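You operate a simulated robot arm through the tools that you are given. There is no shell and no other tool. Be economical: measure what you need, move in short steps, check, and stop when the job is done.

Carry out the task below with a simulated two-armed robot. There is one attempt and no reset: what you move stays moved.

## Task
Vent the blue hose, take it off the tun and cap the port.
Fine: cold water lever shut first; hose gauge on 0 before the side knob is freed; coupling on its peg, knob tight on the white cap, vent shut again.

The check looks at the end state, three seconds after you hand in, the way a careful person would. Anything else that was tipped, shoved, dropped, spilled or broken makes it a failure. Lids that push on must go on centred and level and be pressed home; caps that screw on are set level and turned clockwise until they are tight.

## Robot
Two 7-joint arms with two-finger grippers on one trunk, hanging from a carriage that runs on a gantry, over the field with the corners [-1249, 592], [-1251, -588], [1249, -592], [1251, 588] (x, y) and turns from -5.603 to 6.388 rad about z. Base frame: it is fixed where the carriage stands at the start and does not move with it; the origin is on the floor, on the carriage's upright axis, x ahead of it, y to its left, z up. Lengths are in mm, angles in rad, forces in N, time in s.
The left shoulder is at the start at [0, 236, 1613], the right one opposite. Places, roughly: blue coupling [2000, 250, 500]; cold water lever [1500, 1100, 1000]; hose peg by the tun [1400, 1000, 600]; line gauge [-3700, 1600, 1400]; port on the tun [2000, 200, 500]; tun hose gauge [1600, 1200, 1200]; tun side knob [2000, 200, 600]; tun vent knob [1700, 1100, 1000]; white cap [1500, 1000, 750]. Payload 3.43 kg a hand.
The tool frame of a hand sits at the grasp point between the pads (the TCP): z along the fingers, y along the line on which they close. The tips reach 30 mm beyond it. The gripper opens to 104 mm. The gripper's body begins 57 mm behind the TCP.
Orientation is told as [roll, pitch, yaw] about the base's x, y, z axes, in that order, counted from this pose: with the fingers straight down and closing along the base's y, the tool's x points along the base's -x, its y along +y and its z along -z.

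## Interface
- The arms move only by the tool servo_tool. It takes "left_increments", "right_increments" or both (then of equal length, played together; a hand with none holds still); each is a list that holds one entry, the list of rows, each a list of 7 numbers: the turn, a rotation vector about the tool's x, y, z in units of 4 degrees (1.0 is 4 degrees), then the shift along the tool's x, y, z in units of 20 mm (1.0 is 20 mm), then the gripper command, from -1 (shut) to 1 (fully open), values between in proportion. In form: [[[wx, wy, wz, x, y, z, jaw], ...]]. A call has 1 to 10 rows; each row shifts and turns the commanded pose from where the row before left it, along the tool's axes as they then stand. A call with a number of a shift or a turn outside -1 to 1 is refused whole. A row lasts 0.2 s, in which the tool goes at most 50 mm and 0.15 rad; a call with a longer step from one row to the next is refused whole, and so is a gripper value outside its range. Where a pose cannot be reached the arm comes as near as it can. A force on the tool above 50 N (or 10 N above the force at the start of the call, whichever is more), or a blocked arm, ends the call early, and 0.2 s more pass. The fingers move at their own pace (about 45 mm/s each) and stop on an object; they squeeze with about 37 N. The grip force told is the motor's: it shows also when the fingers shut on nothing. Time passes only in rows, and 0.2 s behind the last, so rows that do not move let the fingers close. It gives the time, the measured TCP pose, the force on the tool (base axes), the opening and the grip force at its end, in the units of the frame above (readings bear some noise), with the torque about the TCP (base axes, N m) and any sound that the robot's microphone picked up.
- Cameras (640 x 400 px; columns grow to the right, rows downward): "scene" is now at [236.4, 74.1, 1751.7]; the picture's right is [0.76, -0.65, 0.00], its down [-0.48, -0.56, -0.67] and it looks along [0.44, 0.51, -0.74] (base axes); focal length 261 px, centre (320, 200). "left" rides on the left gripper at [67, -18, -90] in its tool frame; the picture's right is [0.25, 0.97, 0.00], its down [-0.73, 0.19, -0.66] and it looks along [-0.64, 0.17, 0.75] (tool axes); focal length 218 px, centre (320, 200). "right" rides on the right gripper at [67, 18, -90] in its tool frame; the picture's right is [-0.25, 0.97, 0.00], its down [-0.73, -0.19, -0.66] and it looks along [-0.64, -0.17, 0.75] (tool axes); focal length 218 px, centre (320, 200). There is no depth. A picture from a camera that has moved, and an enlarged one, comes with that camera's place and axes in the base frame and with its lens. The place of the scene camera against the robot may be out by one fixed shift of up to 25 mm in any direction.
- get_image(camera): a new picture of that camera. The clock stands still meanwhile.
- raise_lower(by): slides the trunk up (or, below 0, down) by that many mm; the arms and the scene camera ride with it, the base frame stays. It gives what a move gives, with no picture.
- steer(legs): drives the robot by 1 to 6 legs, each [ahead, left, turn to the left] in mm, mm and rad, along the robot's own axes; the way and the turn of a leg run together, so that a leg with both is an arc; at most 1500 mm and 3.142 rad a leg. The arms and the cameras ride along, it lands a little off, and it stops where it bumps. It keeps to its track: a leg is cut to what the track allows. It gives what a move gives.
- turn_head(pan, tilt): turns the head with the scene camera to pan (to the left, within 1.501 rad either way) and tilt (down, from -0.506 to 1.204), counted from straight ahead of the robot. It gives what a move gives.
- zoom(camera, box): a new picture of the part [left, top, right, bottom] of that camera's present view, enlarged. The clock stands still meanwhile.
- job_done(): hands the job in; it is judged then, once.

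Work in short steps. Places have to be worked out from the pictures, the camera data and where the tool is seen: move nearer, look again, correct. Check each grasp and each placing, and mend what went wrong. You have 120 turns and 100 pictures in all, those below and enlarged ones among them. Open the grippers and draw the arms clear of the work before you hand the job in, unless the task says otherwise; then end with one line.

The tools are called after ">>>" as a command line: name --argument value ..., lists and objects as JSON in quotes. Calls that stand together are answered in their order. servo_tool: Moves the arms, as the interface text tells. Its arguments: {"type":"object","properties":{"left_increments":{"type":"array"},"right_increments":{"type":"array"}},"required":[]} The other tools are called the same way: raise_lower (by) slides the trunk up or down; steer (legs) drives the base; turn_head (pan, tilt) turns the head that bears the scene camera; get_image (camera) takes a picture; zoom (camera, box) takes an enlarged picture of a part of a camera's view; job_done () hands the job in.

At the start:

```text
time_s: 0.0
left_tool_pos: [333.3, 504.5, 1252.9]
left_ee_rot: [-0.001, 0.001, 0.001]
left_force: [0.1, 0.6, -0.3]
left_moment: [0.01, -0.01, 0.01]
left_grip_width: 104.3
left_finger_force: 0.0
right_tool_pos: [472.3, 59.6, 1269.3]
right_ee_rot: [0.0, -0.001, 0.001]
right_force: [0.0, -0.7, -0.1]
right_moment: [0.0, 0.01, -0.04]
right_grip_width: 103.9
right_finger_force: 0.1
trunk travel left (down, up): [-524.0, 116.0]
robot x, y, heading: [-0.4, -3.9, 0.001]
head pan, tilt: [0.866, 0.834]
```

scene: 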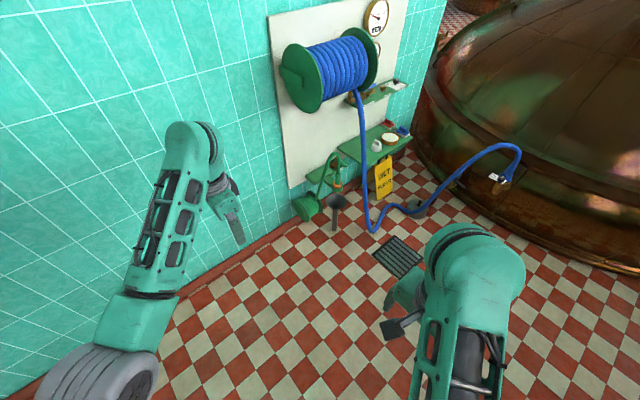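
right: 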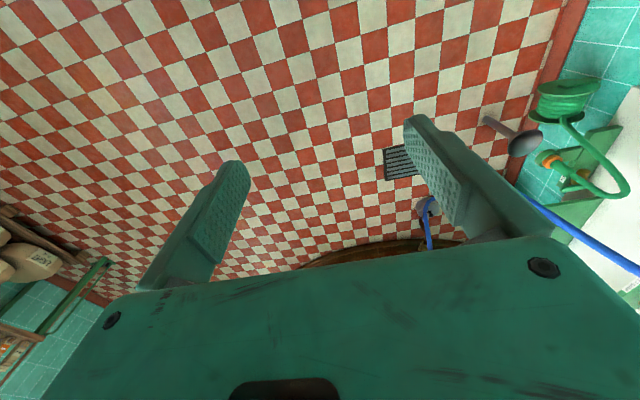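
left: 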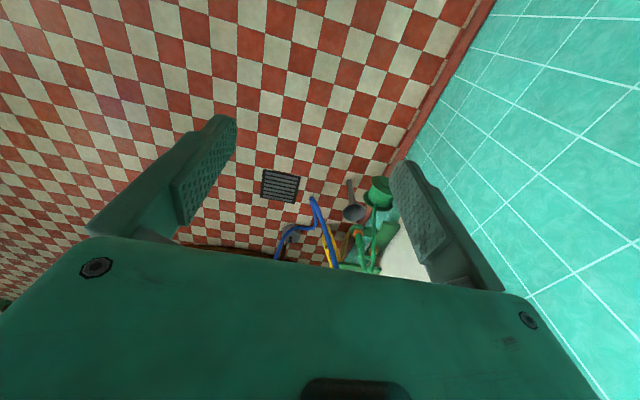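

The board with the reel, gauges, and shelf lies ahead-left, the tun ahead-right. I zoom in on both to learn the layout.

>>> zoom --camera "scene" --box '[270, 0, 430, 100]'

>>> zoom --camera "scene" --box '[290, 70, 450, 220]'

>>> zoom --camera "scene" --box '[440, 120, 600, 220]'

```text
4.00 times, centred on (350, 50) of scene
camera zoom: at [236.4, 74.1, 1751.7], right [0.76, -0.65, 0.0], down [-0.48, -0.56, -0.67], along [0.44, 0.51, -0.74], focal length 1044 px, centre (200, 800)
```

zoom: 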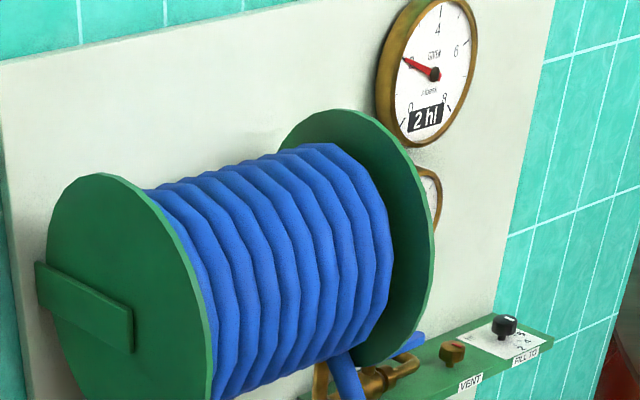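

```text
2.67 times, centred on (370, 145) of scene
camera zoom: at [236.4, 74.1, 1751.7], right [0.76, -0.65, 0.0], down [-0.48, -0.56, -0.67], along [0.44, 0.51, -0.74], focal length 696 px, centre (187, 347)
```

zoom: 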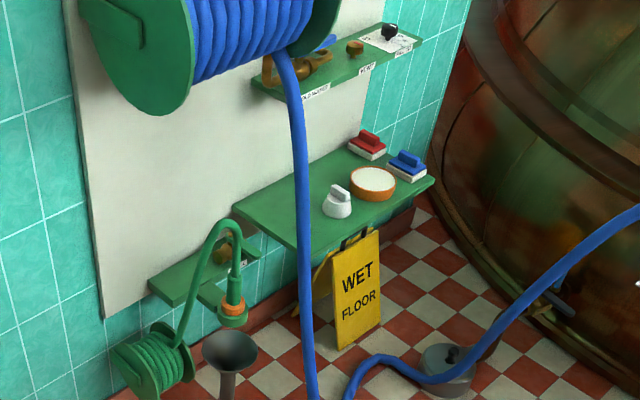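

```text
4.00 times, centred on (520, 170) of scene
camera zoom: at [236.4, 74.1, 1751.7], right [0.76, -0.65, 0.0], down [-0.48, -0.56, -0.67], along [0.44, 0.51, -0.74], focal length 1044 px, centre (-480, 320)
```

zoom: 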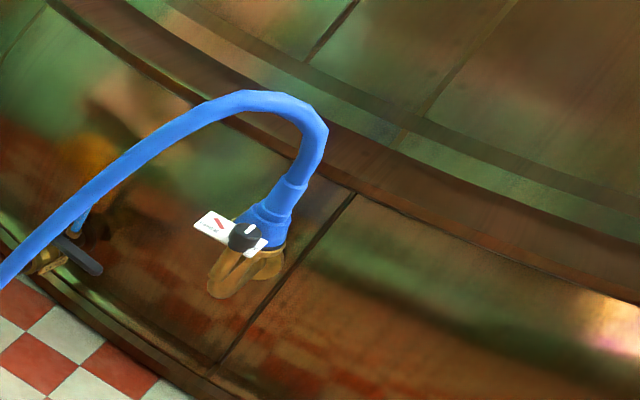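

The layout is clear: the upper shelf carries the lever, vent and FILL TO knobs, the lower one the white cap. I drive nearer, keeping the hands clear of the reel, and look again.

>>> steer --legs '[[800, 0, 0]]'

>>> turn_head --pan 0.9 --tilt 0.6

>>> get_image --camera "scene"

```text
time_s: 4.3
left_tool_pos: [1127.5, 510.8, 1253.1]
left_ee_rot: [0.001, 0.0, 0.01]
left_force: [0.3, 0.1, -0.2]
left_moment: [0.04, -0.02, 0.02]
left_grip_width: 104.0
left_finger_force: 0.0
right_tool_pos: [1272.1, 68.3, 1267.6]
right_ee_rot: [-0.001, 0.0, 0.008]
right_force: [-1.0, -0.1, 0.8]
right_moment: [0.0, -0.02, 0.03]
right_grip_width: 103.8
right_finger_force: 0.1
trunk travel left (down, up): [-524.0, 116.0]
robot x, y, heading: [796.1, -0.7, 0.008]
head pan, tilt: [0.866, 0.834]
```

```text
time_s: 5.0
left_tool_pos: [1126.3, 511.2, 1253.1]
left_ee_rot: [-0.001, 0.0, 0.009]
left_force: [-0.4, 0.0, 0.4]
left_moment: [0.02, -0.03, 0.0]
left_grip_width: 104.1
left_finger_force: 0.0
right_tool_pos: [1270.7, 67.2, 1267.6]
right_ee_rot: [-0.001, 0.001, 0.008]
right_force: [-0.7, -1.0, 0.8]
right_moment: [0.01, 0.02, 0.0]
right_grip_width: 104.1
right_finger_force: 0.1
trunk travel left (down, up): [-524.0, 116.0]
robot x, y, heading: [802.1, 0.6, 0.007]
head pan, tilt: [0.901, 0.6]
```

```text
93 pictures are left
camera scene: at [1039.1, 89.3, 1771.3], right [0.79, -0.61, 0.0], down [-0.35, -0.45, -0.82], along [0.51, 0.65, -0.57], focal length 261 px, centre (320, 200)
```

scene: 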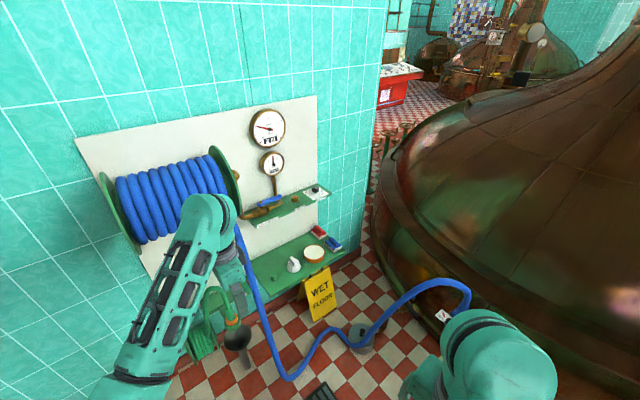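

>>> zoom --camera "scene" --box '[220, 95, 360, 185]'

>>> zoom --camera "scene" --box '[180, 180, 360, 380]'

>>> zoom --camera "scene" --box '[400, 270, 500, 340]'

```text
4.44 times, centred on (290, 140) of scene
camera zoom: at [1039.1, 89.3, 1771.3], right [0.79, -0.61, 0.0], down [-0.35, -0.45, -0.82], along [0.51, 0.65, -0.57], focal length 1160 px, centre (453, 467)
```

zoom: 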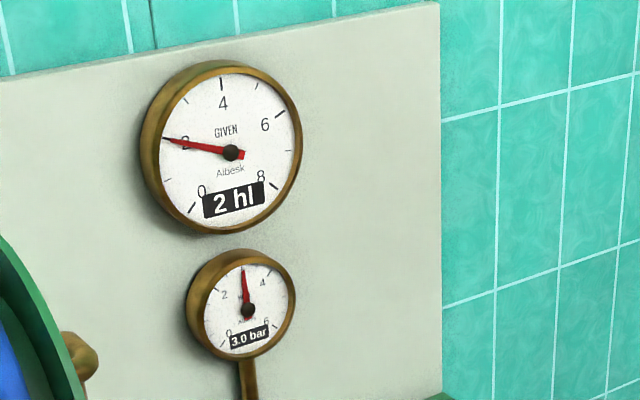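

```text
2.00 times, centred on (270, 280) of scene
camera zoom: at [1039.1, 89.3, 1771.3], right [0.79, -0.61, 0.0], down [-0.35, -0.45, -0.82], along [0.51, 0.65, -0.57], focal length 522 px, centre (420, 40)
```

zoom: 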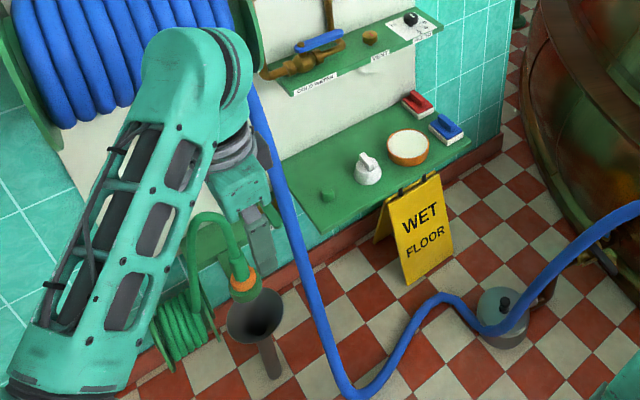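

```text
5.71 times, centred on (450, 305) of scene
camera zoom: at [1039.1, 89.3, 1771.3], right [0.79, -0.61, 0.0], down [-0.35, -0.45, -0.82], along [0.51, 0.65, -0.57], focal length 1492 px, centre (-423, -400)
```

zoom: 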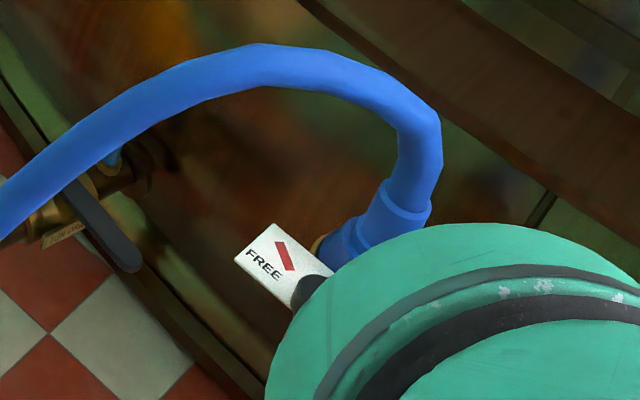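

Triangulating gives the white cap at about (1555, 987, 625) and the lever near (1526, 1130, 1000). I turn the robot to face the board and move up so I can see it square on and work with the right arm.

>>> steer --legs '[[0, 0, 1.563], [150, -440, 0]]'

>>> turn_head --pan -0.35 --tilt 0.75

>>> get_image --camera "scene"

```text
time_s: 11.6
left_tool_pos: [740.4, 488.1, 1252.1]
left_ee_rot: [-0.001, -0.001, 1.555]
left_force: [0.6, -0.4, 0.0]
left_moment: [0.03, -0.04, -0.02]
left_grip_width: 104.3
left_finger_force: 0.0
right_tool_pos: [1187.6, 621.2, 1267.2]
right_ee_rot: [-0.002, 0.0, 1.555]
right_force: [-0.2, -0.7, 0.0]
right_moment: [0.0, 0.03, -0.02]
right_grip_width: 104.2
right_finger_force: 0.1
trunk travel left (down, up): [-524.0, 116.0]
robot x, y, heading: [1238.5, 147.9, 1.554]
head pan, tilt: [0.901, 0.6]
```

```text
time_s: 13.0
left_tool_pos: [740.5, 489.3, 1252.5]
left_ee_rot: [0.002, 0.0, 1.554]
left_force: [0.3, 0.2, 0.4]
left_moment: [-0.02, -0.01, -0.03]
left_grip_width: 104.1
left_finger_force: 0.1
right_tool_pos: [1187.2, 621.5, 1269.0]
right_ee_rot: [0.001, -0.001, 1.556]
right_force: [-0.1, 0.2, 0.1]
right_moment: [0.0, -0.01, -0.01]
right_grip_width: 103.7
right_finger_force: 0.1
trunk travel left (down, up): [-524.0, 116.0]
robot x, y, heading: [1238.1, 148.2, 1.555]
head pan, tilt: [-0.351, 0.75]
```

```text
89 pictures are left
camera scene: at [1257.8, 439.0, 1758.4], right [0.93, -0.36, 0.0], down [-0.24, -0.64, -0.73], along [0.26, 0.68, -0.68], focal length 261 px, centre (320, 200)
```

scene: 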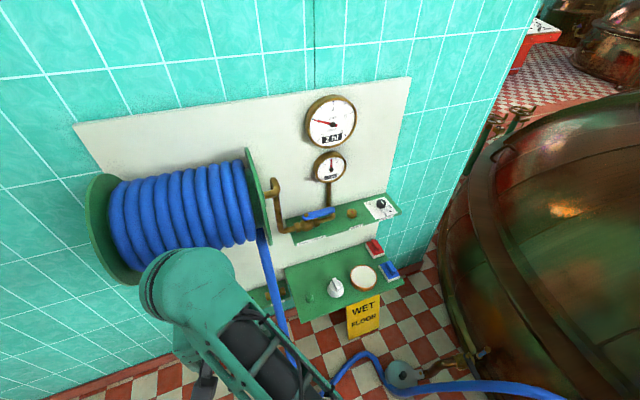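

>>> zoom --camera "scene" --box '[260, 180, 400, 260]'

>>> zoom --camera "scene" --box '[280, 230, 420, 320]'

```text
4.57 times, centred on (330, 220) of scene
camera zoom: at [1257.8, 439.0, 1758.4], right [0.93, -0.36, 0.0], down [-0.24, -0.64, -0.73], along [0.26, 0.68, -0.68], focal length 1193 px, centre (274, 109)
```

zoom: 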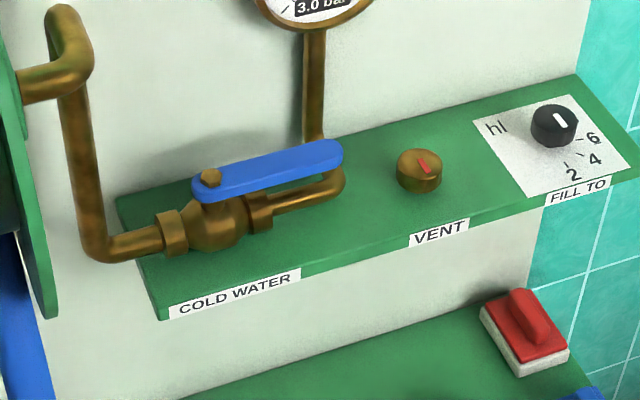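

```text
4.44 times, centred on (350, 275) of scene
camera zoom: at [1257.8, 439.0, 1758.4], right [0.93, -0.36, 0.0], down [-0.24, -0.64, -0.73], along [0.26, 0.68, -0.68], focal length 1160 px, centre (187, -133)
```

zoom: 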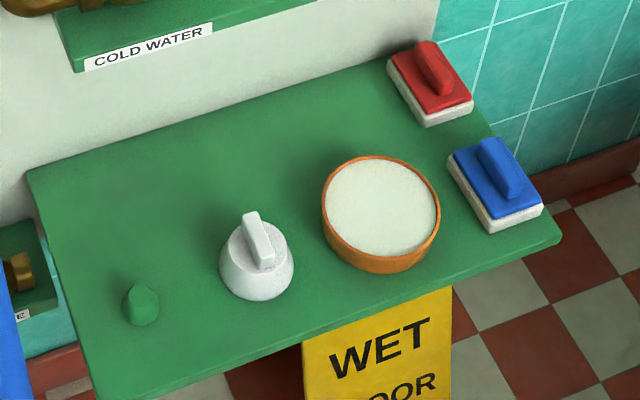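

Valve lever lies along the pipe (open), the pivot is on its left end; the green stub on the lower shelf is the peg. I tuck the left hand back and bring the right hand over to the lever's x, then get closer.

>>> servo_tool --left_increments '[[[0, 0, 0, 1, 0, 0, -1], [0, 0, 0, 1, 0, 0, -1], [0, 0, 0, 1, 0, 0, -1], [0, 0, 0, 1, 0, 0, -1], [0, 0, 0, 1, 0, 0, -1], [0, 0, 0, 1, 0, 0, -1], [0, 0, 0, 1, 0, 0, -1], [0, 0, 0, 1, 0, 0, -1], [0, 0, 0, 1, 0, 0, -1], [0, 0, 0, 1, 0, 0, -1]]]' --right_increments '[[[0, 0, 0, 0, -1, 0, -1], [0, 0, 0, 0, -1, 0, -1], [0, 0, 0, 0, -1, 0, -1], [0, 0, 0, 0, -1, 0, -1], [0, 0, 0, 0, -1, 0, -1], [0, 0, 0, 0, -1, 0, -1], [0, 0, 0, 0, -1, 0, -1], [0, 0, 0, 0, -1, 0, -1], [0, 0, 0, 0, -1, 0, -1], [0, 0, 0, 0, -1, 0, -1]]]'

>>> servo_tool --right_increments '[[[0, 0, 0, 0, -1, 0, -1], [0, 0, 0, 0, -1, 0, -1], [0, 0, 0, 0, -1, 0, -1], [0, 0, 0, 0, -1, 0, -1], [0, 0, 0, 0, -1, 0, -1], [0, 0, 0, 0, -1, 0, -1], [0, 0, 0, 0, -1, 0, -1]]]'

>>> get_image --camera "right"

>>> get_image --camera "scene"

```text
time_s: 15.2
left_tool_pos: [735.4, 289.8, 1243.3]
left_ee_rot: [0.0, 0.001, 1.554]
left_force: [0.1, 1.0, 0.6]
left_moment: [-0.02, 0.01, 0.01]
left_grip_width: 0.0
left_finger_force: 34.5
left hand out of reach, approached as far as the arm can: row 5, 10
right_tool_pos: [1387.9, 618.1, 1267.6]
right_ee_rot: [0.001, 0.0, 1.555]
right_force: [0.3, -0.6, -1.1]
right_moment: [0.04, 0.01, -0.03]
right_grip_width: 0.3
right_finger_force: 34.2
trunk travel left (down, up): [-524.0, 116.0]
robot x, y, heading: [1241.3, 146.0, 1.559]
head pan, tilt: [-0.351, 0.75]
```

```text
time_s: 16.8
left_tool_pos: [735.3, 290.7, 1243.7]
left_ee_rot: [0.004, -0.002, 1.556]
left_force: [-0.3, -0.2, -0.1]
left_moment: [0.03, -0.03, -0.01]
left_grip_width: 0.0
left_finger_force: 35.1
right_tool_pos: [1528.2, 616.2, 1268.4]
right_ee_rot: [0.001, 0.0, 1.554]
right_force: [1.4, 0.8, -0.3]
right_moment: [-0.01, -0.02, -0.03]
right_grip_width: 0.0
right_finger_force: 34.8
trunk travel left (down, up): [-524.0, 116.0]
robot x, y, heading: [1244.4, 147.8, 1.554]
head pan, tilt: [-0.351, 0.75]
```

```text
86 pictures are left
camera right: at [1510.1, 549.7, 1359.1], right [-0.96, 0.27, 0.0], down [0.2, 0.73, 0.66], along [0.18, 0.63, -0.75], focal length 218 px, centre (320, 200)
```

right: 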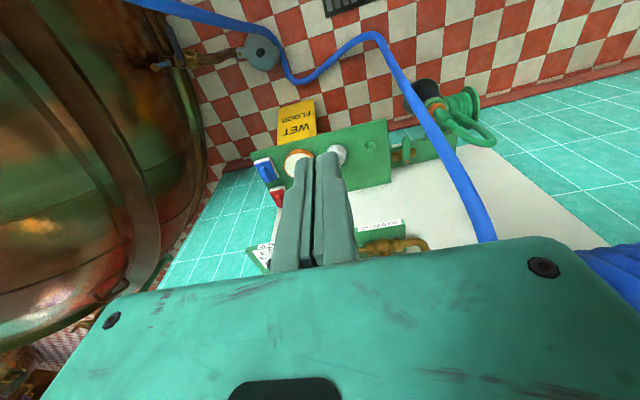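

```text
85 pictures are left
camera scene: at [1257.9, 439.0, 1758.4], right [0.93, -0.36, 0.0], down [-0.24, -0.64, -0.73], along [0.26, 0.68, -0.68], focal length 261 px, centre (320, 200)
```

scene: 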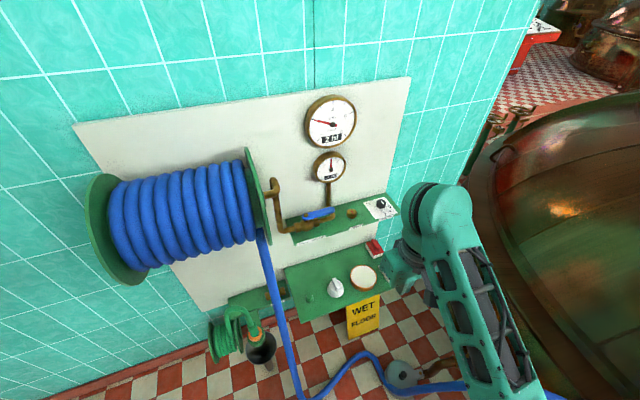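

The arm is clear of everything. I drive 200 mm nearer, lower the trunk 200 mm, and look again for a closer view of the lever with the fingertip in frame.

>>> steer --legs '[[220, 0, 0]]'

>>> raise_lower --by -200

>>> turn_head --pan -0.5 --tilt 0.75

>>> get_image --camera "scene"

>>> get_image --camera "right"

```text
time_s: 18.5
left_tool_pos: [738.0, 508.3, 1243.8]
left_ee_rot: [0.002, -0.001, 1.554]
left_force: [0.2, 0.6, 0.5]
left_moment: [-0.02, 0.01, 0.05]
left_grip_width: 0.1
left_finger_force: 34.4
right_tool_pos: [1531.4, 833.3, 1268.4]
right_ee_rot: [0.0, 0.001, 1.555]
right_force: [0.2, 0.7, 0.9]
right_moment: [-0.03, 0.02, 0.0]
right_grip_width: 0.4
right_finger_force: 35.4
trunk travel left (down, up): [-524.0, 116.0]
robot x, y, heading: [1240.8, 363.0, 1.557]
head pan, tilt: [-0.351, 0.75]
```

```text
time_s: 20.7
left_tool_pos: [738.7, 508.4, 1044.0]
left_ee_rot: [0.004, -0.002, 1.554]
left_force: [-0.3, 0.2, -0.3]
left_moment: [-0.02, 0.0, -0.03]
left_grip_width: 0.1
left_finger_force: 34.6
right_tool_pos: [1531.3, 833.8, 1067.7]
right_ee_rot: [0.001, 0.0, 1.555]
right_force: [0.1, 0.3, 0.8]
right_moment: [-0.03, -0.02, 0.02]
right_grip_width: 0.0
right_finger_force: 35.1
trunk travel left (down, up): [-324.0, 316.0]
robot x, y, heading: [1246.4, 369.2, 1.557]
head pan, tilt: [-0.351, 0.75]
```

```text
time_s: 21.4
left_tool_pos: [737.9, 508.3, 1043.7]
left_ee_rot: [0.003, -0.002, 1.555]
left_force: [-0.4, -0.2, 0.8]
left_moment: [0.0, -0.02, -0.01]
left_grip_width: 0.3
left_finger_force: 34.3
right_tool_pos: [1532.0, 834.1, 1067.6]
right_ee_rot: [0.0, 0.0, 1.556]
right_force: [-0.3, 0.7, 0.4]
right_moment: [0.03, 0.0, 0.04]
right_grip_width: 0.1
right_finger_force: 34.4
trunk travel left (down, up): [-324.0, 316.0]
robot x, y, heading: [1241.9, 367.9, 1.554]
head pan, tilt: [-0.499, 0.75]
```

```text
84 pictures are left
camera scene: at [1272.4, 651.6, 1558.4], right [0.87, -0.49, 0.0], down [-0.34, -0.59, -0.73], along [0.36, 0.64, -0.68], focal length 261 px, centre (320, 200)
```

scene: 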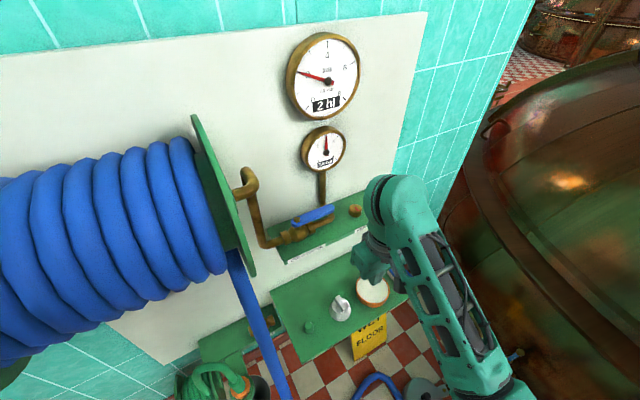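

```text
83 pictures are left
camera right: at [1513.3, 767.5, 1158.8], right [-0.96, 0.27, 0.0], down [0.2, 0.73, 0.66], along [0.18, 0.63, -0.75], focal length 218 px, centre (320, 200)
```

right: 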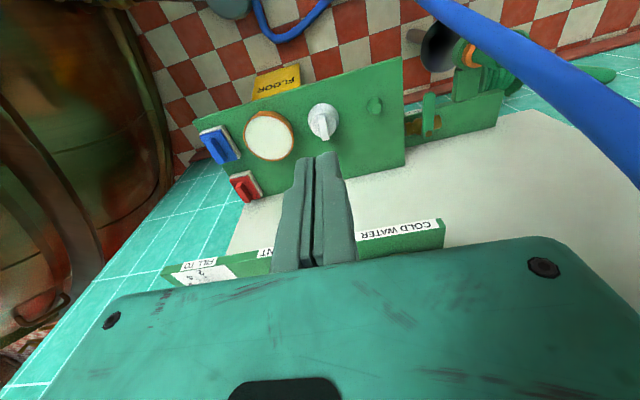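

The shelf edge seems about y≈1060, z≈920. I bring the right hand forward and slightly up, then compare its tip with the lever in the scene view.

>>> servo_tool --right_increments '[[[0, 0, 0, -1, 0, -0.2, -1], [0, 0, 0, -1, 0, -0.2, -1], [0, 0, 0, -1, 0, -0.2, -1], [0, 0, 0, -1, 0, -0.2, -1], [0, 0, 0, -1, 0, -0.2, -1], [0, 0, 0, -1, 0, 0, -1], [0, 0, 0, -1, 0, 0, -1], [0, 0, 0, -1, 0, 0, -1]]]'

>>> zoom --camera "scene" --box '[230, 120, 430, 250]'

>>> get_image --camera "right"

```text
time_s: 23.2
left_tool_pos: [738.0, 508.3, 1044.4]
left_ee_rot: [0.001, -0.002, 1.555]
left_force: [-0.4, -0.6, -0.5]
left_moment: [0.0, -0.01, -0.01]
left_grip_width: 0.1
left_finger_force: 35.3
right_tool_pos: [1534.5, 994.3, 1088.5]
right_ee_rot: [0.0, 0.0, 1.554]
right_force: [-0.4, 0.2, -0.4]
right_moment: [0.01, 0.0, 0.01]
right_grip_width: 0.1
right_finger_force: 34.8
trunk travel left (down, up): [-324.0, 316.0]
robot x, y, heading: [1243.7, 367.2, 1.554]
head pan, tilt: [-0.499, 0.75]
```

```text
3.08 times, centred on (330, 185) of scene
camera zoom: at [1272.5, 651.9, 1558.6], right [0.87, -0.49, 0.0], down [-0.34, -0.59, -0.73], along [0.36, 0.64, -0.68], focal length 803 px, centre (289, 246)
```

zoom: 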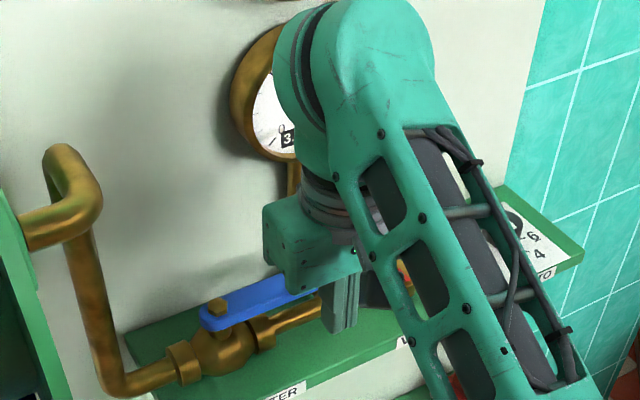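

```text
81 pictures are left
camera right: at [1516.1, 927.6, 1179.1], right [-0.96, 0.27, 0.0], down [0.2, 0.73, 0.66], along [0.18, 0.63, -0.75], focal length 218 px, centre (320, 200)
```

right: 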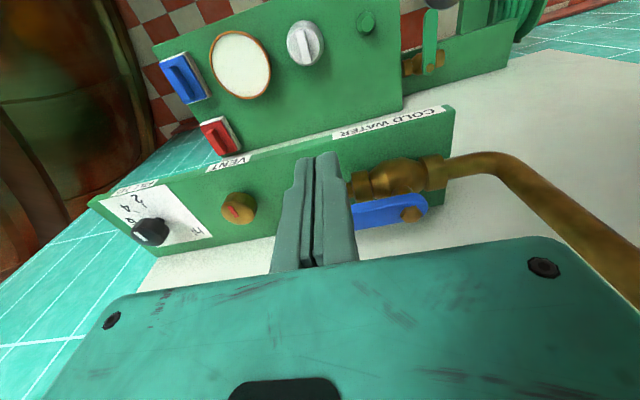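

From both views, corrected by the tip: pivot nut ≈ (1472, 1101, 1022), lever runs along +x to about 1590, vent knob top ≈ (1664, 1081, 983). I tilt the hand ~28° and bring the closed tip above and just behind the lever at x≈1530.

>>> servo_tool --right_increments '[[[0, -1, 0, 0, 0, 0, -1], [0, -1, 0, 0, 0, 0, -1], [0, -1, 0, 0, 0, 0, -1], [0, -1, 0, 0, 0, 0, -1], [0, -1, 0, 0, 0, 0, -1], [0, -1, 0, 0, 0, 0, -1], [0, -1, 0, 0, 0, 0, -1]]]'

>>> servo_tool --right_increments '[[[0, 0, 0, -0.815, 0, 0.65, -1], [0, 0, 0, -0.815, 0, 0.65, -1], [0, 0, 0, -0.815, 0, 0.65, -1], [0, 0, 0, -0.815, 0, 0.65, -1], [0, 0, 0, -0.815, 0, 0.65, -1], [0, 0, 0, -0.815, 0, 0.65, -1]]]'

>>> zoom --camera "scene" --box '[230, 120, 430, 250]'

>>> get_image --camera "right"

```text
time_s: 24.8
left_tool_pos: [738.3, 507.8, 1044.2]
left_ee_rot: [0.002, 0.0, 1.556]
left_force: [0.8, -1.0, -0.2]
left_moment: [0.03, 0.02, 0.0]
left_grip_width: 0.2
left_finger_force: 34.7
right_tool_pos: [1533.2, 992.7, 1089.1]
right_ee_rot: [0.001, -0.488, 1.556]
right_force: [-0.2, -0.2, 0.3]
right_moment: [0.01, 0.02, 0.02]
right_grip_width: 0.0
right_finger_force: 34.7
trunk travel left (down, up): [-324.0, 316.0]
robot x, y, heading: [1240.7, 362.9, 1.561]
head pan, tilt: [-0.499, 0.75]
```

```text
time_s: 26.2
left_tool_pos: [738.4, 508.7, 1043.7]
left_ee_rot: [0.002, -0.002, 1.556]
left_force: [0.9, -1.0, -0.7]
left_moment: [-0.04, -0.03, 0.01]
left_grip_width: 0.2
left_finger_force: 34.7
right_tool_pos: [1536.7, 1116.9, 1065.6]
right_ee_rot: [0.0, -0.489, 1.554]
right_force: [-0.2, 0.4, -1.0]
right_moment: [0.02, 0.04, 0.01]
right_grip_width: 0.4
right_finger_force: 34.5
trunk travel left (down, up): [-324.0, 316.0]
robot x, y, heading: [1243.5, 366.3, 1.553]
head pan, tilt: [-0.499, 0.75]
```

```text
3.08 times, centred on (330, 185) of scene
camera zoom: at [1272.5, 651.9, 1558.5], right [0.87, -0.49, 0.0], down [-0.34, -0.59, -0.73], along [0.36, 0.64, -0.68], focal length 803 px, centre (289, 246)
```

zoom: 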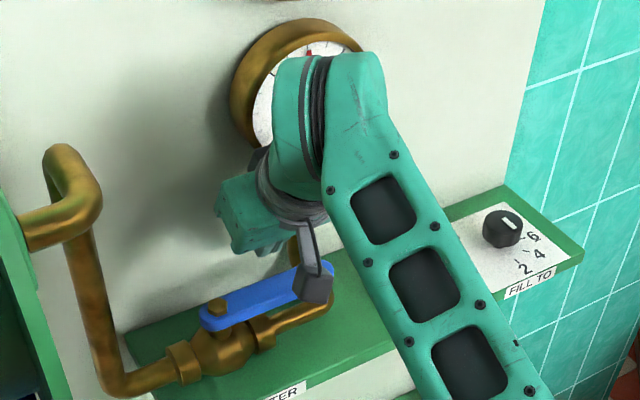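

```text
79 pictures are left
camera right: at [1517.7, 1016.2, 1113.4], right [-0.96, 0.24, 0.12], down [0.2, 0.33, 0.92], along [0.18, 0.91, -0.37], focal length 218 px, centre (320, 200)
```

right: 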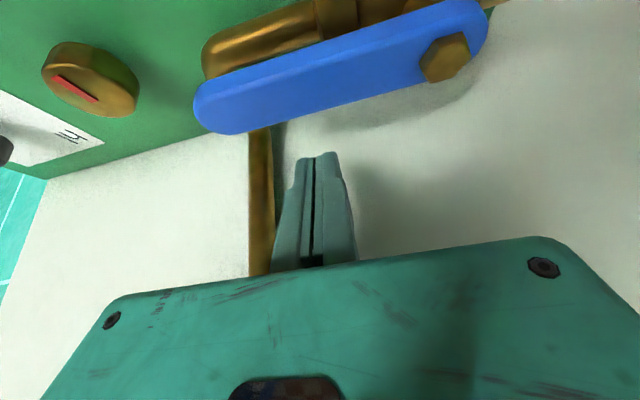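

The tip is behind the lever, left of the gauge stem. I lower it ~34 mm, shifting 8 mm to −x for margin.

>>> servo_tool --right_increments '[[[0, 0, 0, 0.27, 0.2, 0.5, -1], [0, 0, 0, 0.27, 0.2, 0.5, -1], [0, 0, 0, 0.27, 0, 0.5, -1]]]'

>>> get_image --camera "right"

```text
time_s: 27.0
left_tool_pos: [737.8, 508.5, 1043.0]
left_ee_rot: [0.001, -0.001, 1.555]
left_force: [0.0, 0.5, 0.4]
left_moment: [0.03, 0.02, -0.02]
left_grip_width: 0.0
left_finger_force: 34.7
right_tool_pos: [1527.3, 1116.3, 1030.3]
right_ee_rot: [0.0, -0.488, 1.554]
right_force: [0.3, 0.4, 0.4]
right_moment: [-0.03, 0.01, 0.02]
right_grip_width: 0.0
right_finger_force: 34.8
trunk travel left (down, up): [-324.0, 316.0]
robot x, y, heading: [1243.0, 361.0, 1.558]
head pan, tilt: [-0.499, 0.75]
```

```text
78 pictures are left
camera right: at [1509.1, 1016.4, 1079.7], right [-0.96, 0.24, 0.12], down [0.2, 0.33, 0.92], along [0.18, 0.91, -0.37], focal length 218 px, centre (320, 200)
```

right: 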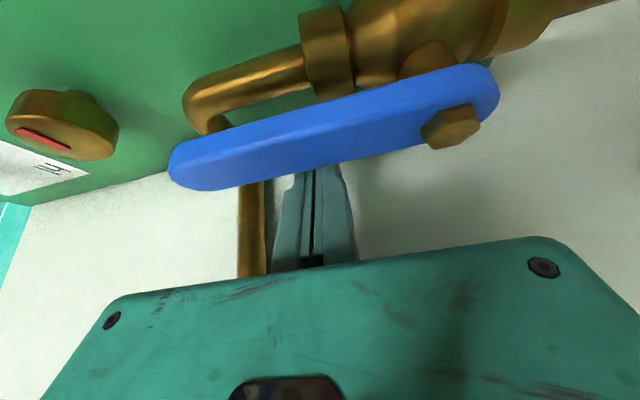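

The tip sits hooked behind the lever. I now sweep it round the pivot toward the front (clockwise), watching the force.

>>> servo_tool --right_increments '[[[0, 0, 0, 0.42, -0.125, -0.223, -1], [0, 0, 0, 0.42, -0.125, -0.223, -1], [0, 0, 0, 0.353, -0.075, -0.187, -1], [0, 0, 0, 0.353, -0.075, -0.187, -1], [0, 0, 0, 0.353, 0.075, -0.187, -1], [0, 0, 0, 0.353, 0.075, -0.187, -1]]]'

>>> get_image --camera "right"

```text
time_s: 28.4
left_tool_pos: [738.3, 507.0, 1044.2]
left_ee_rot: [0.002, -0.002, 1.555]
left_force: [-0.3, 0.7, 0.1]
left_moment: [0.01, 0.02, 0.01]
left_grip_width: 0.1
left_finger_force: 34.3
right_tool_pos: [1532.8, 1066.4, 1032.0]
right_ee_rot: [0.001, -0.489, 1.556]
right_force: [1.0, 0.0, 0.7]
right_moment: [-0.05, 0.02, 0.01]
right_grip_width: 0.1
right_finger_force: 34.6
trunk travel left (down, up): [-324.0, 316.0]
robot x, y, heading: [1246.7, 369.5, 1.557]
head pan, tilt: [-0.499, 0.75]
```

```text
77 pictures are left
camera right: at [1514.0, 965.1, 1079.7], right [-0.96, 0.24, 0.12], down [0.2, 0.33, 0.92], along [0.18, 0.91, -0.37], focal length 218 px, centre (320, 200)
```

right: 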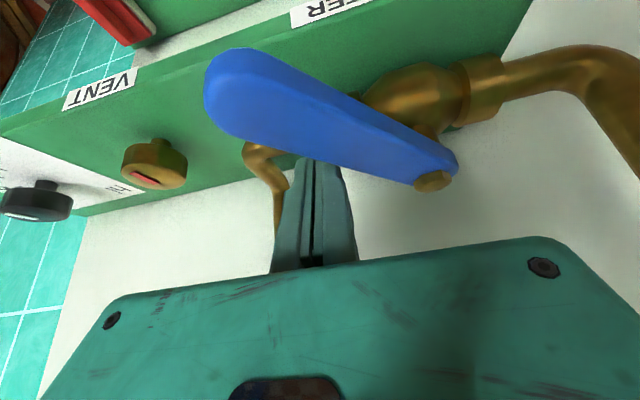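

The lever is turning. I finish the arc.

>>> servo_tool --right_increments '[[[0, 0, 0, 0.309, 0.175, -0.164, -1], [0, 0, 0, 0.309, 0.175, -0.164, -1], [0, 0, 0, 0.22, 0.2, -0.117, -1], [0, 0, 0, 0.22, 0.2, -0.117, -1], [0, 0, 0, 0.177, 0.25, -0.094, -1], [0, 0, 0, 0.177, 0.25, -0.094, -1], [0, 0, 0, 0.133, 0.325, -0.07, -1], [0, 0, 0, 0.133, 0.325, -0.07, -1]]]'

>>> get_image --camera "right"

>>> zoom --camera "scene" --box '[230, 120, 430, 250]'

```text
time_s: 30.2
left_tool_pos: [739.2, 509.3, 1043.9]
left_ee_rot: [-0.001, -0.003, 1.556]
left_force: [0.1, -0.6, 0.3]
left_moment: [-0.04, 0.02, -0.01]
left_grip_width: 0.0
left_finger_force: 34.7
right_tool_pos: [1495.5, 1028.5, 1031.6]
right_ee_rot: [-0.003, -0.488, 1.555]
right_force: [9.5, 5.4, -2.4]
right_moment: [0.01, 0.0, 0.02]
right_grip_width: 0.0
right_finger_force: 35.1
trunk travel left (down, up): [-324.0, 316.0]
robot x, y, heading: [1245.4, 367.9, 1.554]
head pan, tilt: [-0.499, 0.75]
```

```text
76 pictures are left
camera right: at [1477.0, 928.2, 1079.5], right [-0.96, 0.24, 0.12], down [0.19, 0.33, 0.92], along [0.18, 0.91, -0.37], focal length 218 px, centre (320, 200)
```

right: 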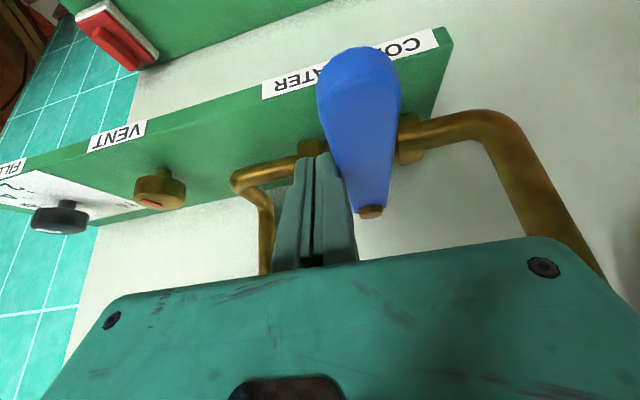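

```text
3.08 times, centred on (330, 185) of scene
camera zoom: at [1273.5, 652.0, 1558.6], right [0.87, -0.49, 0.0], down [-0.34, -0.59, -0.73], along [0.36, 0.64, -0.68], focal length 803 px, centre (289, 246)
```

zoom: 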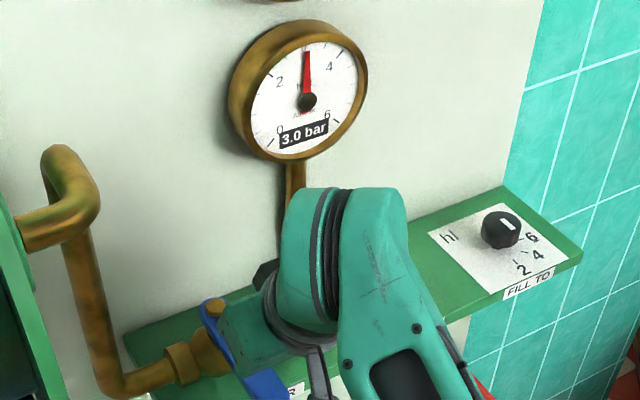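

The lever is nearly at right angles and pushing back ~10 N. I nudge a bit further until the stop shows clearly, then back off and up to check.

>>> servo_tool --right_increments '[[[0, 0, 0, 0, 0.2, 0, -1], [0, 0, 0, 0, 0.2, 0, -1]]]'

>>> servo_tool --right_increments '[[[0, 0, 0, 0, -0.6, 0, -1], [0, 0, 0, 0, -0.6, -0.5, -1], [0, 0, 0, 0, 0, -1, -1], [0, 0, 0, 0, 0, -1, -1], [0, 0, 0, 0, -1, -1, -1], [0, 0, 0, 0, -1, -1, -1]]]'

>>> get_image --camera "scene"

>>> get_image --camera "right"

```text
time_s: 30.8
left_tool_pos: [743.3, 510.8, 1041.6]
left_ee_rot: [-0.005, -0.002, 1.553]
left_force: [0.1, -0.1, -0.3]
left_moment: [-0.02, 0.01, -0.03]
left_grip_width: 0.0
left_finger_force: 34.8
right_tool_pos: [1496.5, 1027.7, 1028.8]
right_ee_rot: [-0.013, -0.488, 1.554]
right_force: [32.6, 7.2, -6.0]
right_moment: [0.08, -0.28, 0.13]
right_grip_width: 0.1
right_finger_force: 34.3
trunk travel left (down, up): [-324.0, 316.0]
robot x, y, heading: [1245.0, 363.4, 1.552]
head pan, tilt: [-0.499, 0.75]
```

```text
time_s: 32.2
left_tool_pos: [738.0, 508.1, 1044.6]
left_ee_rot: [0.003, -0.001, 1.556]
left_force: [0.3, -0.2, -0.5]
left_moment: [-0.01, 0.03, -0.02]
left_grip_width: 0.0
left_finger_force: 34.5
right_tool_pos: [1548.2, 984.0, 1109.2]
right_ee_rot: [-0.001, -0.489, 1.555]
right_force: [-0.1, -0.4, -0.5]
right_moment: [0.01, -0.03, 0.0]
right_grip_width: 0.1
right_finger_force: 33.9
trunk travel left (down, up): [-324.0, 316.0]
robot x, y, heading: [1246.2, 368.8, 1.555]
head pan, tilt: [-0.499, 0.75]
```

```text
74 pictures are left
camera scene: at [1272.6, 651.6, 1558.4], right [0.87, -0.49, 0.0], down [-0.34, -0.59, -0.73], along [0.36, 0.64, -0.68], focal length 261 px, centre (320, 200)
```

scene: 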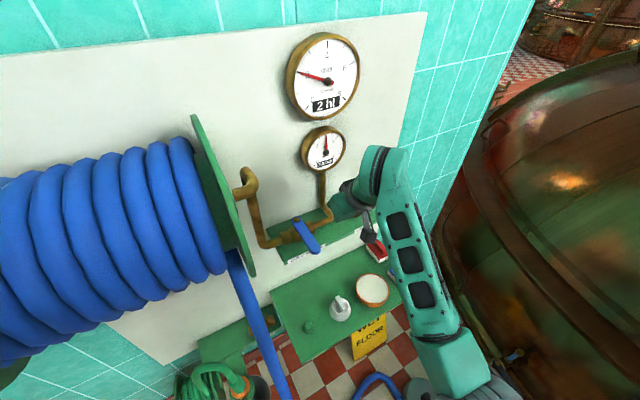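

```text
73 pictures are left
camera right: at [1530.2, 883.9, 1159.1], right [-0.96, 0.24, 0.12], down [0.2, 0.33, 0.92], along [0.18, 0.91, -0.37], focal length 218 px, centre (320, 200)
```

right: 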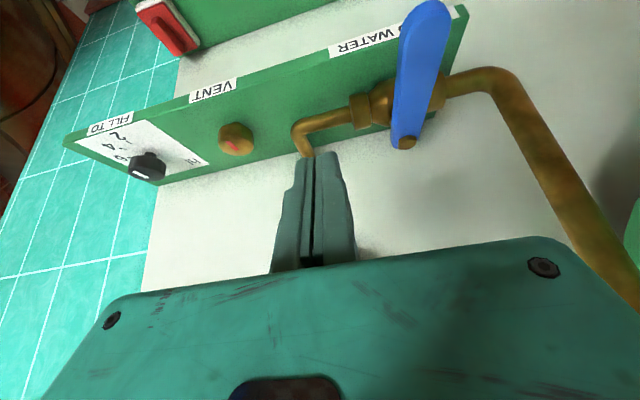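

Lever is at its stop across the pipe: shut. Now I look closely at the vent knob to see its mark.

>>> zoom --camera "right" --box '[190, 100, 290, 180]'

```text
5.00 times, centred on (240, 140) of right
camera zoom: at [1530.2, 883.9, 1159.1], right [-0.96, 0.24, 0.12], down [0.2, 0.33, 0.92], along [0.18, 0.91, -0.37], focal length 1091 px, centre (720, 500)
```

zoom: 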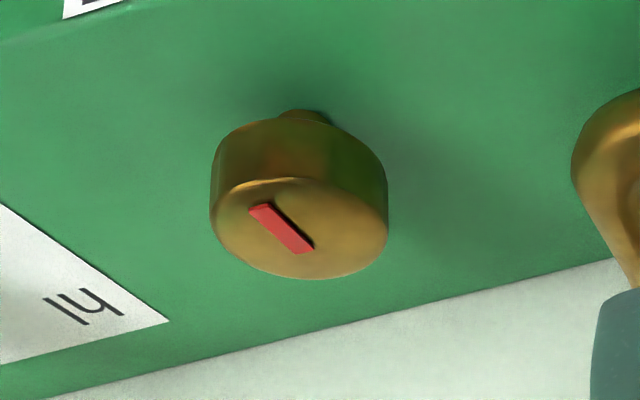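

The vent knob is a ~44 mm mushroom with top at z≈983. I straighten the hand, open the jaws to ~75 mm and move above it.

>>> servo_tool --right_increments '[[[0, 1, 0, 0, 0, 0, -1], [0, 1, 0, 0, 0, 0, -1], [0, 1, 0, 0, 0, 0, -1], [0, 1, 0, 0, 0, 0, -1], [0, 1, 0, 0, 0, 0, -1], [0, 1, 0, 0, 0, 0, -1], [0, 1, 0, 0, 0, 0, -1]]]'

>>> servo_tool --right_increments '[[[0, 0, 0, -0.8, -0.97, 0, 0.44], [0, 0, 0, -0.8, -0.97, 0, 0.44], [0, 0, 0, -0.8, -0.97, 0.5, 0.44], [0, 0, 0, -0.8, -0.97, 0.5, 0.44], [0, 0, 0, -0.8, -0.97, 0.5, 0.44], [0, 0, 0, -0.8, -0.97, 0.5, 0.44]]]'

>>> get_image --camera "right"

>>> zoom --camera "scene" --box '[280, 100, 440, 220]'

```text
time_s: 33.8
left_tool_pos: [738.6, 507.5, 1043.3]
left_ee_rot: [0.0, -0.001, 1.554]
left_force: [-0.6, 0.4, 0.0]
left_moment: [-0.03, 0.03, 0.0]
left_grip_width: 0.2
left_finger_force: 34.9
right_tool_pos: [1548.9, 985.1, 1110.2]
right_ee_rot: [0.001, -0.001, 1.554]
right_force: [0.1, 0.2, -0.7]
right_moment: [-0.02, -0.01, 0.04]
right_grip_width: 0.2
right_finger_force: 34.8
trunk travel left (down, up): [-324.0, 316.0]
robot x, y, heading: [1243.4, 366.6, 1.554]
head pan, tilt: [-0.499, 0.75]
```

```text
time_s: 35.2
left_tool_pos: [738.6, 506.7, 1044.0]
left_ee_rot: [0.001, -0.002, 1.556]
left_force: [0.7, -0.8, -0.3]
left_moment: [-0.03, 0.01, 0.0]
left_grip_width: 0.4
left_finger_force: 34.4
right_tool_pos: [1639.9, 1048.7, 1082.0]
right_ee_rot: [0.001, 0.001, 1.553]
right_force: [-0.5, 0.2, 0.0]
right_moment: [-0.02, 0.01, -0.01]
right_grip_width: 74.6
right_finger_force: 0.0
right hand out of reach, approached as far as the arm can: row 5, 6
trunk travel left (down, up): [-324.0, 316.0]
robot x, y, heading: [1246.3, 367.7, 1.552]
head pan, tilt: [-0.499, 0.75]
```

```text
71 pictures are left
camera right: at [1622.2, 981.3, 1172.4], right [-0.96, 0.27, 0.0], down [0.2, 0.73, 0.66], along [0.18, 0.63, -0.75], focal length 218 px, centre (320, 200)
```

right: 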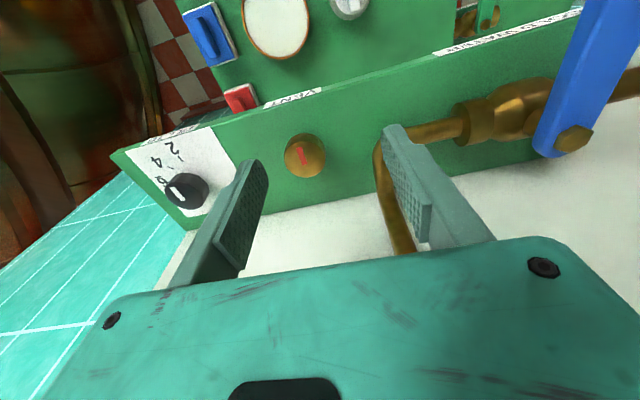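

```text
3.33 times, centred on (360, 160) of scene
camera zoom: at [1272.6, 651.4, 1558.4], right [0.87, -0.49, 0.0], down [-0.34, -0.59, -0.73], along [0.36, 0.64, -0.68], focal length 870 px, centre (187, 333)
```

zoom: 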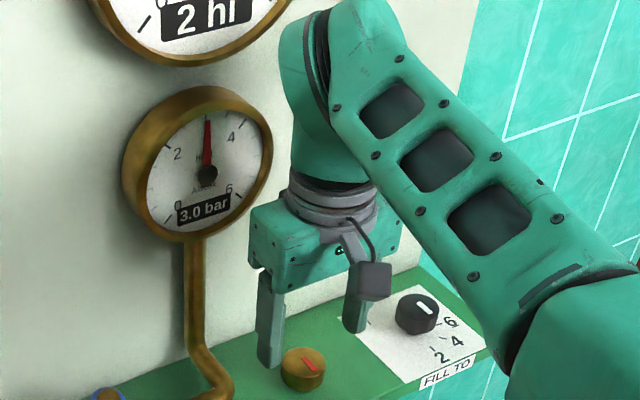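

The knob is confirmed at about (1666, 1080, 983), but the arm is at its reach. I pull the hand back a bit and drive the robot 110 mm nearer.

>>> servo_tool --right_increments '[[[0, 0, 0, 1, 0, 0, 0.44], [0, 0, 0, 1, 0, 0, 0.44], [0, 0, 0, 1, 0, 0, 0.44], [0, 0, 0, 1, 0, 0, 0.44], [0, 0, 0, 1, 0, 0, 0.44]]]'

>>> steer --legs '[[110, 0, 0]]'

```text
time_s: 36.4
left_tool_pos: [737.9, 508.2, 1044.3]
left_ee_rot: [0.003, 0.0, 1.554]
left_force: [-0.8, 0.5, 0.3]
left_moment: [0.02, 0.04, 0.0]
left_grip_width: 0.0
left_finger_force: 34.7
right_tool_pos: [1650.6, 1030.7, 1079.4]
right_ee_rot: [0.0, 0.001, 1.555]
right_force: [0.3, 0.8, 0.4]
right_moment: [-0.02, 0.01, 0.02]
right_grip_width: 75.2
right_finger_force: 0.1
right hand out of reach, approached as far as the arm can: row 1, 2, 3, 4, 5
trunk travel left (down, up): [-324.0, 316.0]
robot x, y, heading: [1243.0, 363.5, 1.554]
head pan, tilt: [-0.499, 0.75]
```

```text
time_s: 37.4
left_tool_pos: [735.4, 568.9, 1043.8]
left_ee_rot: [0.003, 0.007, 1.546]
left_force: [-0.6, 0.9, -0.2]
left_moment: [-0.03, 0.0, -0.02]
left_grip_width: 0.0
left_finger_force: 34.5
right_tool_pos: [1651.0, 1087.1, 1082.7]
right_ee_rot: [-0.004, -0.004, 1.552]
right_force: [0.0, -0.4, 0.7]
right_moment: [-0.01, 0.0, -0.02]
right_grip_width: 75.0
right_finger_force: 0.1
trunk travel left (down, up): [-324.0, 316.0]
robot x, y, heading: [1244.3, 432.5, 1.546]
head pan, tilt: [-0.499, 0.75]
stopped in leg 1: the robot was blocked; the commanded pose is now the measured one
```

The drive stopped early: something touched. I look for what it is.

>>> get_image --camera "scene"

>>> get_image --camera "right"

>>> get_image --camera "left"

```text
69 pictures are left
camera scene: at [1272.6, 712.3, 1556.0], right [0.87, -0.5, 0.0], down [-0.34, -0.6, -0.73], along [0.36, 0.63, -0.69], focal length 261 px, centre (320, 200)
```

scene: 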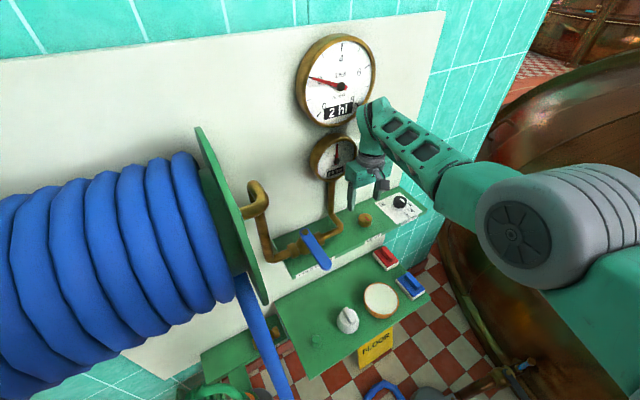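

```text
68 pictures are left
camera right: at [1632.8, 1020.3, 1171.4], right [-0.96, 0.27, 0.0], down [0.2, 0.72, 0.66], along [0.18, 0.63, -0.75], focal length 218 px, centre (320, 200)
```

right: 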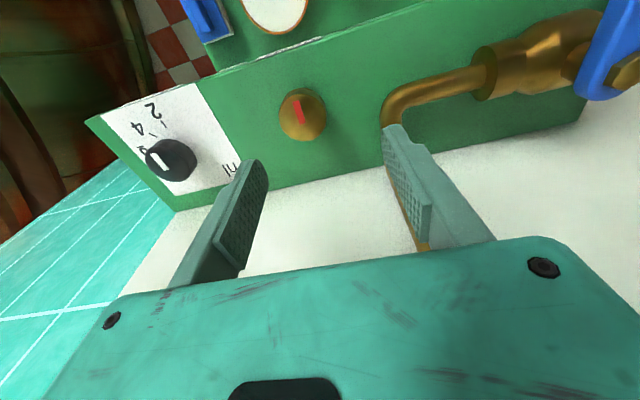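

```text
67 pictures are left
camera left: at [751.9, 502.2, 1133.1], right [-0.97, -0.23, 0.01], down [-0.17, 0.74, 0.65], along [-0.15, 0.63, -0.76], focal length 218 px, centre (320, 200)
```

left: 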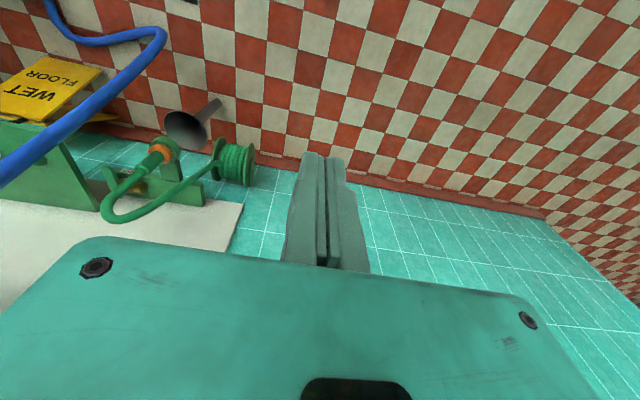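

Likely the right wrist met the gauge bezel; nothing seems displaced. I shift the hand off 8 mm toward the front, centre over the knob (1665, 1079) and lower to it.

>>> servo_tool --right_increments '[[[0, 0, 0, 0.4, -0.35, 0, 0.44], [0, 0, 0, 0, -0.35, 0, 0.44], [0, 0, 0, 0, 0, 0.9, 0.44], [0, 0, 0, 0, 0, 0.9, 0.44], [0, 0, 0, 0, 0, 0.8, 0.44], [0, 0, 0, 0, 0, 0.8, 0.44], [0, 0, 0, 0, 0, 0.8, 0.44]]]'

>>> get_image --camera "right"

```text
time_s: 39.0
left_tool_pos: [740.5, 579.6, 1043.3]
left_ee_rot: [0.002, -0.002, 1.549]
left_force: [-0.7, -0.7, -0.3]
left_moment: [-0.01, 0.0, 0.0]
left_grip_width: 0.1
left_finger_force: 34.7
right_tool_pos: [1669.3, 1098.3, 1006.2]
right_ee_rot: [-0.005, -0.015, 1.55]
right_force: [-0.8, -0.8, 0.0]
right_moment: [0.01, -0.02, 0.0]
right_grip_width: 74.9
right_finger_force: 0.0
right hand out of reach, approached as far as the arm can: row 1
trunk travel left (down, up): [-324.0, 316.0]
robot x, y, heading: [1244.0, 441.2, 1.553]
head pan, tilt: [-0.499, 0.75]
```

```text
66 pictures are left
camera right: at [1651.1, 1030.0, 1095.0], right [-0.96, 0.27, 0.0], down [0.2, 0.72, 0.67], along [0.18, 0.64, -0.74], focal length 218 px, centre (320, 200)
```

right: 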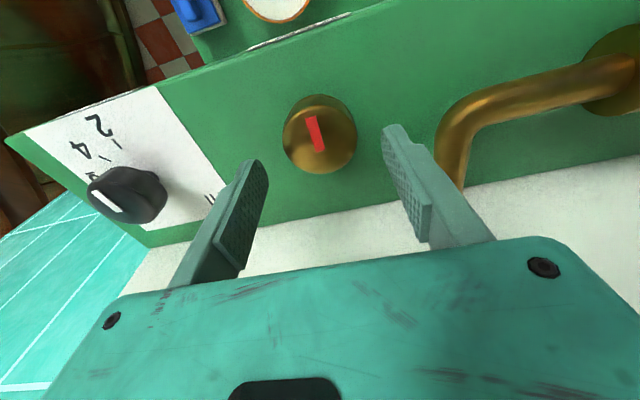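

The hand now sits at y=1098; knob is at about (1664, 1076). I move 21 mm toward the front and down the last 9 mm, and look again.

>>> servo_tool --right_increments '[[[0, 0, 0, 0.55, 0.1, 0, 0.44], [0, 0, 0, 0.55, 0.1, 0, 0.44], [0, 0, 0, 0, 0, 0, 0.44]]]'

>>> get_image --camera "right"

```text
time_s: 39.8
left_tool_pos: [739.5, 580.0, 1044.6]
left_ee_rot: [0.002, -0.001, 1.548]
left_force: [0.2, 0.1, 0.5]
left_moment: [-0.01, -0.02, 0.02]
left_grip_width: 0.0
left_finger_force: 34.6
right_tool_pos: [1668.5, 1088.4, 1005.3]
right_ee_rot: [-0.006, -0.011, 1.552]
right_force: [0.6, 0.4, -1.1]
right_moment: [0.01, 0.02, -0.02]
right_grip_width: 75.0
right_finger_force: 0.1
right hand out of reach, approached as far as the arm can: row 2
trunk travel left (down, up): [-324.0, 316.0]
robot x, y, heading: [1245.3, 431.4, 1.544]
head pan, tilt: [-0.499, 0.75]
```

```text
65 pictures are left
camera right: at [1650.4, 1021.2, 1094.5], right [-0.96, 0.27, 0.0], down [0.2, 0.72, 0.67], along [0.18, 0.64, -0.74], focal length 218 px, centre (320, 200)
```

right: 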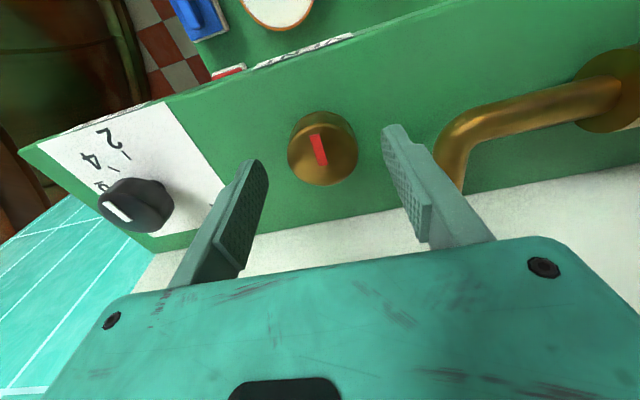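

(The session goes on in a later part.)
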